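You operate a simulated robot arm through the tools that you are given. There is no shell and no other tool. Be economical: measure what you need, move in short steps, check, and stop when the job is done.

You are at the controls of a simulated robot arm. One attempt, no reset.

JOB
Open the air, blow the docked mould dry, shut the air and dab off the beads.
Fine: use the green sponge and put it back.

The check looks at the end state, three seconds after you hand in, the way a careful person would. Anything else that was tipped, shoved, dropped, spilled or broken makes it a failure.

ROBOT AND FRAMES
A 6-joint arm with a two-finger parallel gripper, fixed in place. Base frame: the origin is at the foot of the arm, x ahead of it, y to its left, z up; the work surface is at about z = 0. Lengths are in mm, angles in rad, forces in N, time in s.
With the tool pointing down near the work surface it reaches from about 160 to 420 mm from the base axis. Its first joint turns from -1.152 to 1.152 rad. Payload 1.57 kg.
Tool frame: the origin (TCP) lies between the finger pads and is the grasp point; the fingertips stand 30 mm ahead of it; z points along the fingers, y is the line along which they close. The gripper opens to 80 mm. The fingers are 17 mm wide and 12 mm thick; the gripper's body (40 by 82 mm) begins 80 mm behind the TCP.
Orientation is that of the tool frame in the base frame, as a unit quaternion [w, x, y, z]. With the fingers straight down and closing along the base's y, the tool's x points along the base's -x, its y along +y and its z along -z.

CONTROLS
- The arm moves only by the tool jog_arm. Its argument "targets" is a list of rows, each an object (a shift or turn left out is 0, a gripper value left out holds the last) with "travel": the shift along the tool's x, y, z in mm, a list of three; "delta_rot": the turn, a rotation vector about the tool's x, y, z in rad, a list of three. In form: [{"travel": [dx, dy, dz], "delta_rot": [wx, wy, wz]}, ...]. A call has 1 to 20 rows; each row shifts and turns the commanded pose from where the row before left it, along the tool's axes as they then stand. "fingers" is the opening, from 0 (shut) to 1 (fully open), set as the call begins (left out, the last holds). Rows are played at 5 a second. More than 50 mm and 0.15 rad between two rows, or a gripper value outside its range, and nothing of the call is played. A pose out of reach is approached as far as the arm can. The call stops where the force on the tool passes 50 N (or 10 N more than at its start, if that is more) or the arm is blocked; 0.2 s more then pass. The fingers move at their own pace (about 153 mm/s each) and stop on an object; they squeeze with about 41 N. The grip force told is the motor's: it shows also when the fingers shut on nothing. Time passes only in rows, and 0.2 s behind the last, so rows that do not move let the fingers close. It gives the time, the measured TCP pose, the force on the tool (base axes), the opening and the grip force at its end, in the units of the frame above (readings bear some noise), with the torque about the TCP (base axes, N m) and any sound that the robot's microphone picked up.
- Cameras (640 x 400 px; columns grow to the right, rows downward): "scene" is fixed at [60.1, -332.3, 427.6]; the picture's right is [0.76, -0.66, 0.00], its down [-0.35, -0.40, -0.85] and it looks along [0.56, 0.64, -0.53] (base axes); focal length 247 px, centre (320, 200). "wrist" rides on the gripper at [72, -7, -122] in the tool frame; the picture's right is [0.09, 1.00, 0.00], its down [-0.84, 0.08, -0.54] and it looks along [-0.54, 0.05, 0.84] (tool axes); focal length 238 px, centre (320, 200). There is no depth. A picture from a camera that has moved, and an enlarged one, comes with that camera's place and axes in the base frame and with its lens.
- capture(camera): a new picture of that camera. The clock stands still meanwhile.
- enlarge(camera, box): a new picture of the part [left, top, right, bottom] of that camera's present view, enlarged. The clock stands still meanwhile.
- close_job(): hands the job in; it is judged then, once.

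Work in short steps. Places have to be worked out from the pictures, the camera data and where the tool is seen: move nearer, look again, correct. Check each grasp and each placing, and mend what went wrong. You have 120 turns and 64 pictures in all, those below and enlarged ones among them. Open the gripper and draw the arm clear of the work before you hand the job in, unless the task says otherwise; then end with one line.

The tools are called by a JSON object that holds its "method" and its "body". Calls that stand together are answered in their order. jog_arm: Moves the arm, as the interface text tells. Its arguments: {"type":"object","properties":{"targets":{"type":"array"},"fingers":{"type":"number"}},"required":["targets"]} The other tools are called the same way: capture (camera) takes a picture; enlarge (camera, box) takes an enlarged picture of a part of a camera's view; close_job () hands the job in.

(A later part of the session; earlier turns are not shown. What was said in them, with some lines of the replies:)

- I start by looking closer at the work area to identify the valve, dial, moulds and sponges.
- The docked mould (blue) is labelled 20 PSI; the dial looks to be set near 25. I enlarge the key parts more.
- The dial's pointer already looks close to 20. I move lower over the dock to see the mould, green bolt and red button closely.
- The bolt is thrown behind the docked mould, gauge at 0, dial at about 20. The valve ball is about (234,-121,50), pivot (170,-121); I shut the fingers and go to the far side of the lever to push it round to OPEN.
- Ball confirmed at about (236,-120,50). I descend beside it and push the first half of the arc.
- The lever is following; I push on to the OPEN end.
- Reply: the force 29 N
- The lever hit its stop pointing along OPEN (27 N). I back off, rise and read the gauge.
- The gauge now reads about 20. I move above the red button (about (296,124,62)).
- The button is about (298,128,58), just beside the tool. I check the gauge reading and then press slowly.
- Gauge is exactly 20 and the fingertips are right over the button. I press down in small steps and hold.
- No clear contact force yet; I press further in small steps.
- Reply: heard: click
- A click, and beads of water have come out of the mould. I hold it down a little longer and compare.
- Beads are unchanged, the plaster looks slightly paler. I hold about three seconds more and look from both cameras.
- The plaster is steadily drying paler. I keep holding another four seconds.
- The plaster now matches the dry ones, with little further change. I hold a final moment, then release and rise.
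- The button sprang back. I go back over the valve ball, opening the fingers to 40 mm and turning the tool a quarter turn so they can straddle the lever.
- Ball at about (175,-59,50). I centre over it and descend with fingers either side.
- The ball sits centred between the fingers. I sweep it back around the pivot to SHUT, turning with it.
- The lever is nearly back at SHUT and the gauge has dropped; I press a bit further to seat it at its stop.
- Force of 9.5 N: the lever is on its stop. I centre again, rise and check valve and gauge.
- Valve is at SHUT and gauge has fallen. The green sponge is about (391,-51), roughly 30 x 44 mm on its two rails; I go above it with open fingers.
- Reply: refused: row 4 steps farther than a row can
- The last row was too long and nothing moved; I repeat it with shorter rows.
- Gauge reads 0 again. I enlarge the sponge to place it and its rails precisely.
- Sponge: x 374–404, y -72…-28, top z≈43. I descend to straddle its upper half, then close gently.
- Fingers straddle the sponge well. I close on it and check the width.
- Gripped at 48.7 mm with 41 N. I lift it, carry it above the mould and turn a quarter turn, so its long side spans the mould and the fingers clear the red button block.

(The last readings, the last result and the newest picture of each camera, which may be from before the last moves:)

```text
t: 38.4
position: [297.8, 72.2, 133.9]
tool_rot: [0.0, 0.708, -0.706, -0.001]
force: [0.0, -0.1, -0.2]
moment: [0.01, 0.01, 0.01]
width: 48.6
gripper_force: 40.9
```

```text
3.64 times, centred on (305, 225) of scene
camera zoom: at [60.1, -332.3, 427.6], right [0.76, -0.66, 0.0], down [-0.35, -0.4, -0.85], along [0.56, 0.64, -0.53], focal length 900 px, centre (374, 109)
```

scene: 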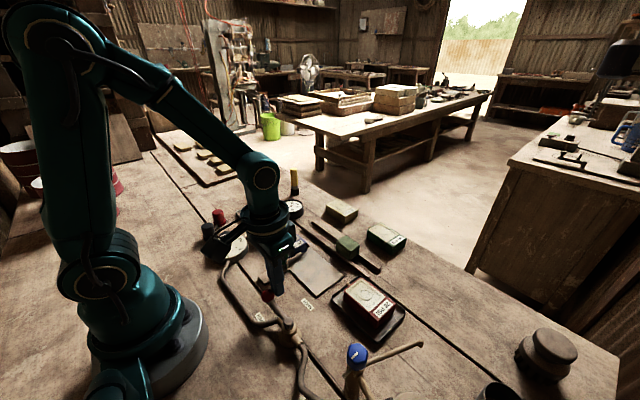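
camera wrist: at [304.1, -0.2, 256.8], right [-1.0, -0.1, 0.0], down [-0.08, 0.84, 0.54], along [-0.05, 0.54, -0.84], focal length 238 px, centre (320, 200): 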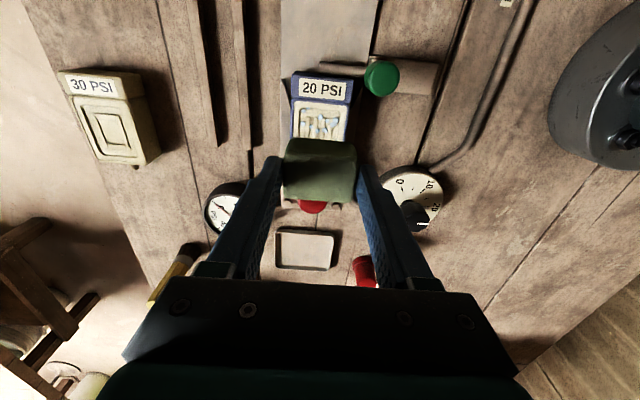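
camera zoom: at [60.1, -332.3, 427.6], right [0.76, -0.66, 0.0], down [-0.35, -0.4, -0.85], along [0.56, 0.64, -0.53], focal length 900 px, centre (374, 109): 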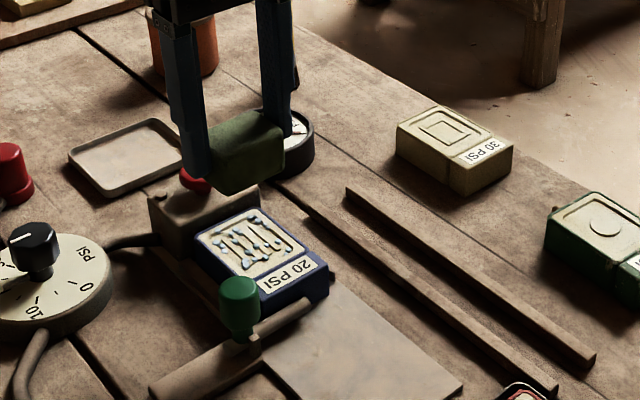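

The face spans about x 272–323, y 41–104. I dab first at the label end (y≈58), descending gently until light contact.

{"method": "jog_arm", "body": {"targets": [{"travel": [14, 0, 0]}, {"travel": [0, 0, 25]}, {"travel": [0, 0, 22]}, {"travel": [0, 0, 4]}, {"travel": [0, 0, 2]}, {"travel": [0, 0, 0]}]}}

{"method": "enlarge", "body": {"camera": "scene", "box": [230, 170, 350, 270]}}

```text
t: 39.8
position: [299.3, 58.2, 81.9]
tool_rot: [0.0, 0.707, -0.707, 0.0]
force: [0.2, 0.3, -0.6]
moment: [0.03, -0.04, 0.04]
width: 48.7
gripper_force: 40.8
```

```text
4.00 times, centred on (290, 220) of scene
camera zoom: at [60.1, -332.3, 427.6], right [0.76, -0.66, 0.0], down [-0.35, -0.4, -0.85], along [0.56, 0.64, -0.53], focal length 990 px, centre (440, 120)
```

zoom: 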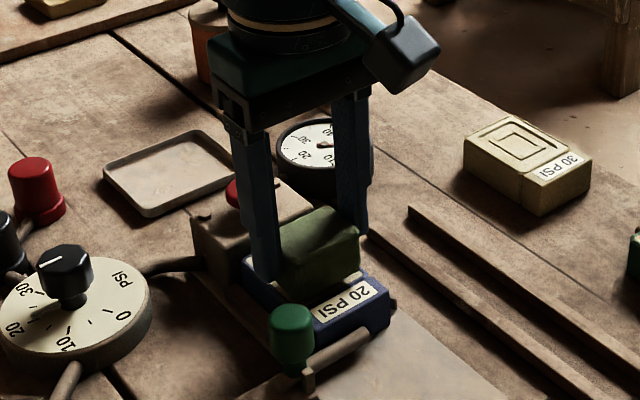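

Close above the face, aligned. I continue down in 1 mm steps for contact.

{"method": "jog_arm", "body": {"targets": [{"travel": [0, 0, 1.5]}, {"travel": [0, 0, 1.5]}, {"travel": [0, 0, 1]}, {"travel": [0, 0, 1]}, {"travel": [0, 0, 0]}]}}

```text
t: 41.0
position: [299.0, 57.5, 77.1]
tool_rot: [0.0, -0.707, 0.708, 0.0]
force: [-0.5, -1.2, 1.7]
moment: [-0.02, 0.02, 0.02]
width: 48.5
gripper_force: 41.1
```

{"method": "jog_arm", "body": {"targets": [{"travel": [0, 0, 1]}, {"travel": [0, 0, 1]}, {"travel": [0, 0, 0]}]}}

```text
t: 41.8
position: [298.6, 57.5, 75.1]
tool_rot: [-0.002, 0.707, -0.707, 0.001]
force: [-8.3, -0.7, 50.0]
moment: [0.0, 0.69, -0.01]
width: 48.6
gripper_force: 41.4
```

Contact is firm at about z=76 (50 N is too much). I lift and see what the dab did.

{"method": "jog_arm", "body": {"targets": [{"travel": [0, 0, -3]}, {"travel": [0, 0, -12]}, {"travel": [0, 0, -30]}, {"travel": [0, 0, -30]}]}}

{"method": "enlarge", "body": {"camera": "scene", "box": [230, 170, 350, 270]}}

```text
t: 42.8
position: [297.1, 57.6, 149.2]
tool_rot: [0.0, -0.707, 0.707, 0.0]
force: [0.2, 0.1, -0.3]
moment: [0.0, -0.02, 0.03]
width: 48.7
gripper_force: 40.6
```

```text
4.00 times, centred on (290, 220) of scene
camera zoom: at [60.1, -332.3, 427.6], right [0.76, -0.66, 0.0], down [-0.35, -0.4, -0.85], along [0.56, 0.64, -0.53], focal length 990 px, centre (440, 120)
```

zoom: 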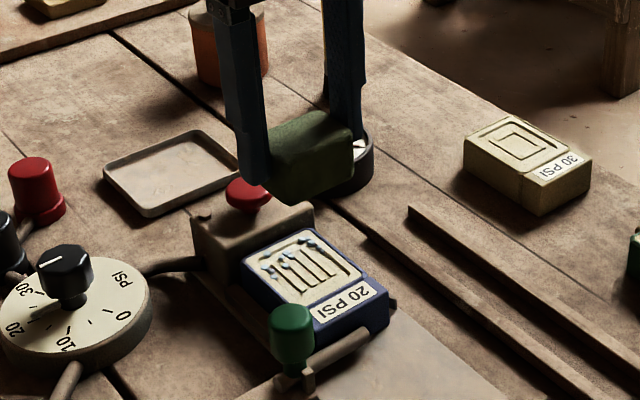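

The near half is clean; beads remain toward the block end. I dab there at y≈86, stopping at first contact.

{"method": "jog_arm", "body": {"targets": [{"travel": [-28.5, 0, 0]}, {"travel": [0, 0, 33]}, {"travel": [0, 0, 33]}, {"travel": [0, 0, 4]}, {"travel": [0, 0, 1.5]}, {"travel": [0, 0, 0.7]}, {"travel": [0, 0, 0]}]}}

```text
t: 44.4
position: [298.2, 87.1, 77.6]
tool_rot: [0.0, 0.707, -0.707, 0.0]
force: [-0.5, 0.1, -0.8]
moment: [-0.01, 0.0, 0.02]
width: 48.5
gripper_force: 40.8
```

{"method": "jog_arm", "body": {"targets": [{"travel": [0, 0, 0.6]}, {"travel": [0, 0, 0.5]}, {"travel": [0, 0, 0]}]}}

```text
t: 45.2
position: [298.4, 86.0, 76.9]
tool_rot: [-0.001, 0.708, -0.706, 0.0]
force: [-0.1, -0.6, -0.3]
moment: [0.03, -0.03, 0.0]
width: 48.9
gripper_force: 40.4
```

{"method": "jog_arm", "body": {"targets": [{"travel": [0, 0, 0.4]}, {"travel": [0, 0, 0.4]}, {"travel": [0, 0, 0]}]}}

```text
t: 46.0
position: [298.1, 86.0, 76.0]
tool_rot: [-0.001, 0.707, -0.707, 0.001]
force: [-2.4, 0.2, 15.6]
moment: [0.05, 0.15, 0.01]
width: 48.5
gripper_force: 40.9
```

Good contact at 16 N. I lift and look.

{"method": "jog_arm", "body": {"targets": [{"travel": [0, 0, -3]}, {"travel": [0, 0, -12]}, {"travel": [0, 0, -30]}, {"travel": [0, 0, -30]}]}}

{"method": "enlarge", "body": {"camera": "scene", "box": [260, 200, 340, 260]}}

{"method": "enlarge", "body": {"camera": "wrist", "box": [260, 50, 380, 150]}}

```text
t: 47.0
position: [298.3, 84.7, 149.7]
tool_rot: [0.0, -0.707, 0.707, 0.0]
force: [0.0, -0.6, -0.2]
moment: [-0.01, -0.01, 0.06]
width: 48.4
gripper_force: 41.5
```

```text
6.67 times, centred on (300, 230) of scene
camera zoom: at [60.1, -332.3, 427.6], right [0.76, -0.66, 0.0], down [-0.35, -0.4, -0.85], along [0.56, 0.64, -0.53], focal length 1649 px, centre (453, 0)
```

zoom: 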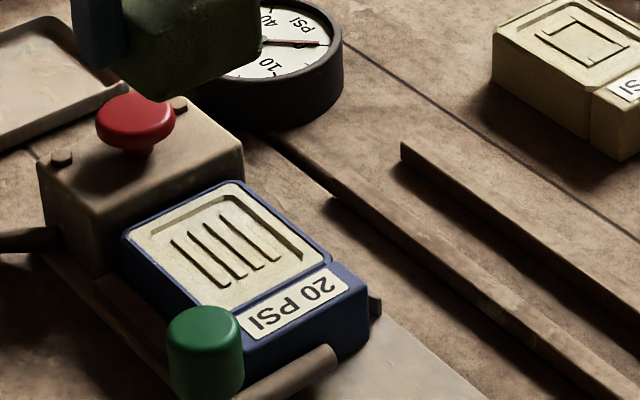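

```text
4.00 times, centred on (320, 100) of wrist
camera zoom: at [303.9, 13.8, 272.6], right [-1.0, -0.09, 0.0], down [-0.08, 0.84, 0.54], along [-0.05, 0.54, -0.84], focal length 953 px, centre (320, 600)
```

zoom: 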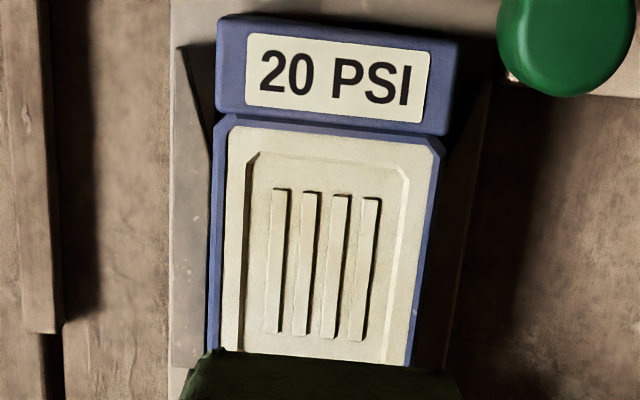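

All beads are gone and the plaster is dry. I turn back and carry the sponge over its rails.

{"method": "jog_arm", "body": {"targets": [{"delta_rot": [0, 0, 0.1428]}, {"delta_rot": [0, 0, 0.1428]}, {"delta_rot": [0, 0, 0.1428]}, {"delta_rot": [0, 0, 0.1428]}, {"delta_rot": [0, 0, 0.1428]}, {"delta_rot": [0, 0, 0.1428]}, {"delta_rot": [0, 0, 0.1428]}, {"delta_rot": [0, 0, 0.1428]}, {"delta_rot": [0, 0, 0.1428]}, {"delta_rot": [0, 0, 0.1428]}, {"delta_rot": [0, 0, 0.1428]}, {"travel": [-23.1, -33.4, 0]}, {"travel": [-23.1, -33.4, 0]}, {"travel": [-23.1, -33.4, 0]}, {"travel": [-23.1, -33.4, 0]}, {"travel": [0, 0, 35]}, {"travel": [0, 0, 35]}, {"travel": [0, 0, 0]}]}}

{"method": "enlarge", "body": {"camera": "scene", "box": [300, 190, 420, 290]}}

```text
t: 50.8
position: [391.2, -47.4, 81.1]
tool_rot: [0.0, 0.0, 1.0, 0.0]
force: [-0.2, -0.1, 0.6]
moment: [-0.03, 0.01, 0.01]
width: 48.6
gripper_force: 41.2
```

```text
4.00 times, centred on (360, 240) of scene
camera zoom: at [60.1, -332.3, 427.6], right [0.76, -0.66, 0.0], down [-0.35, -0.4, -0.85], along [0.56, 0.64, -0.53], focal length 990 px, centre (160, 40)
```

zoom: 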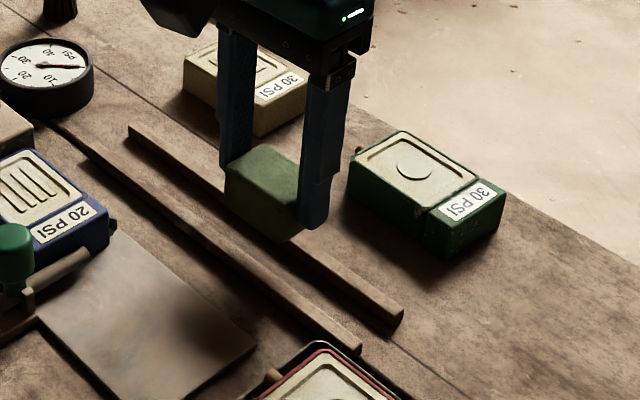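

It is over the same place. I lower it until it just touches the rails.

{"method": "jog_arm", "body": {"targets": [{"travel": [0, 0, 20]}, {"travel": [0, 0, 3]}, {"travel": [0, 0, 1]}, {"travel": [0, 0, 0.7]}, {"travel": [0, 0, 0]}]}}

```text
t: 52.0
position: [391.2, -47.1, 55.9]
tool_rot: [0.0, 0.0, 1.0, 0.0]
force: [1.1, -0.2, -1.0]
moment: [-0.04, 0.0, 0.03]
width: 48.3
gripper_force: 41.2
```

{"method": "jog_arm", "body": {"targets": [{"travel": [0, 0, 0.6]}, {"travel": [0, 0, 0.4]}, {"travel": [0, 0, 0]}]}}

```text
t: 52.8
position: [390.4, -48.3, 54.6]
tool_rot: [-0.001, 0.0, 1.0, 0.0]
force: [0.7, 0.2, 0.0]
moment: [-0.01, 0.01, -0.01]
width: 48.9
gripper_force: 40.7
```

It is at its original height. I open the fingers and rise straight up.

{"method": "jog_arm", "body": {"targets": [{"travel": [0, 0, 0]}, {"travel": [0, 0, 0]}, {"travel": [0, 0, 0]}, {"travel": [0, 0, -30]}, {"travel": [0, 0, -40]}, {"travel": [0, 0, -40]}, {"travel": [40, 10, -20]}, {"travel": [40, 10, -20]}, {"travel": [40, 10, -20]}, {"travel": [40, 10, -20]}], "fingers": 1}}

{"method": "capture", "body": {"camera": "scene"}}

{"method": "enlarge", "body": {"camera": "scene", "box": [240, 190, 420, 320]}}

{"method": "capture", "body": {"camera": "wrist"}}

```text
t: 55.0
position: [222.8, -7.4, 240.8]
tool_rot: [-0.001, -0.001, 1.0, 0.0]
force: [0.6, -0.2, -0.2]
moment: [-0.01, 0.01, 0.02]
width: 79.8
gripper_force: 0.1
out of reach, approached as far as the arm can: row 6
```

```text
14 pictures are left
```

scene: 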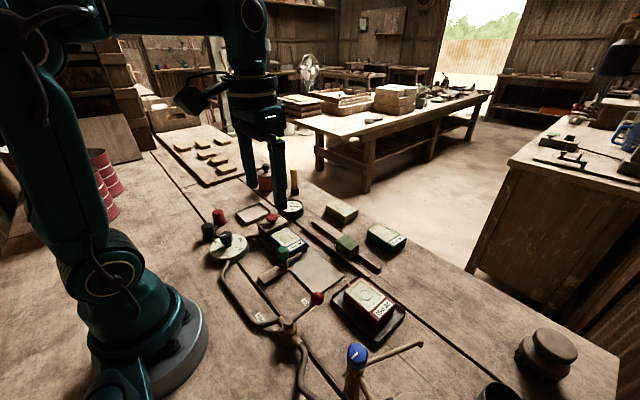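

```text
3.08 times, centred on (330, 255) of scene
camera zoom: at [60.2, -332.3, 427.6], right [0.76, -0.66, 0.0], down [-0.35, -0.4, -0.85], along [0.56, 0.64, -0.53], focal length 761 px, centre (289, 31)
```

zoom: 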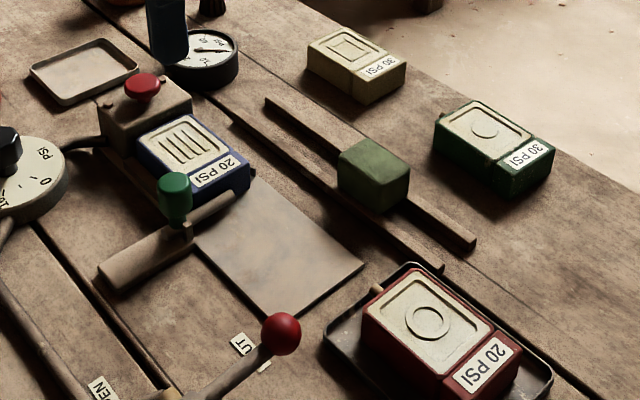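

```text
12 pictures are left
camera wrist: at [149.5, -14.0, 363.8], right [-0.09, 1.0, 0.0], down [0.84, 0.08, 0.54], along [0.54, 0.05, -0.84], focal length 238 px, centre (320, 200)
```

wrist: 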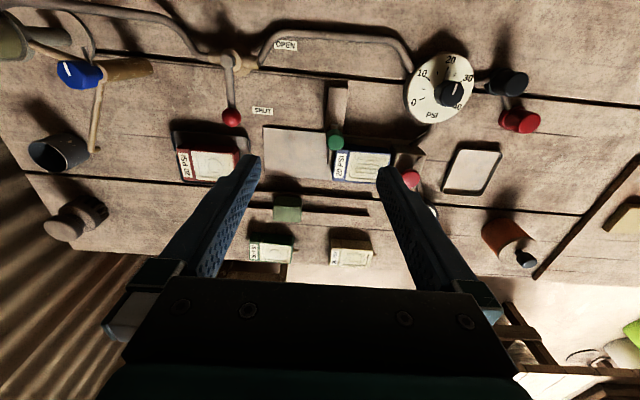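

The pictures show the sponge back on its rails, the valve shut with the gauge at 0, and the mould dry and clean. Nothing else has moved and the arm is clear, so I hand in.

{"method": "close_job", "body": {}}

```text
The job is handed in.
```

I opened the air and blew the docked mould dry at 20 PSI, then shut the air and dabbed off the beads with the green sponge, which is back on its rails. The first dab pressed harder than intended, about 50 N for a moment, but pictures afterwards showed the mould clean and nothing out of place.
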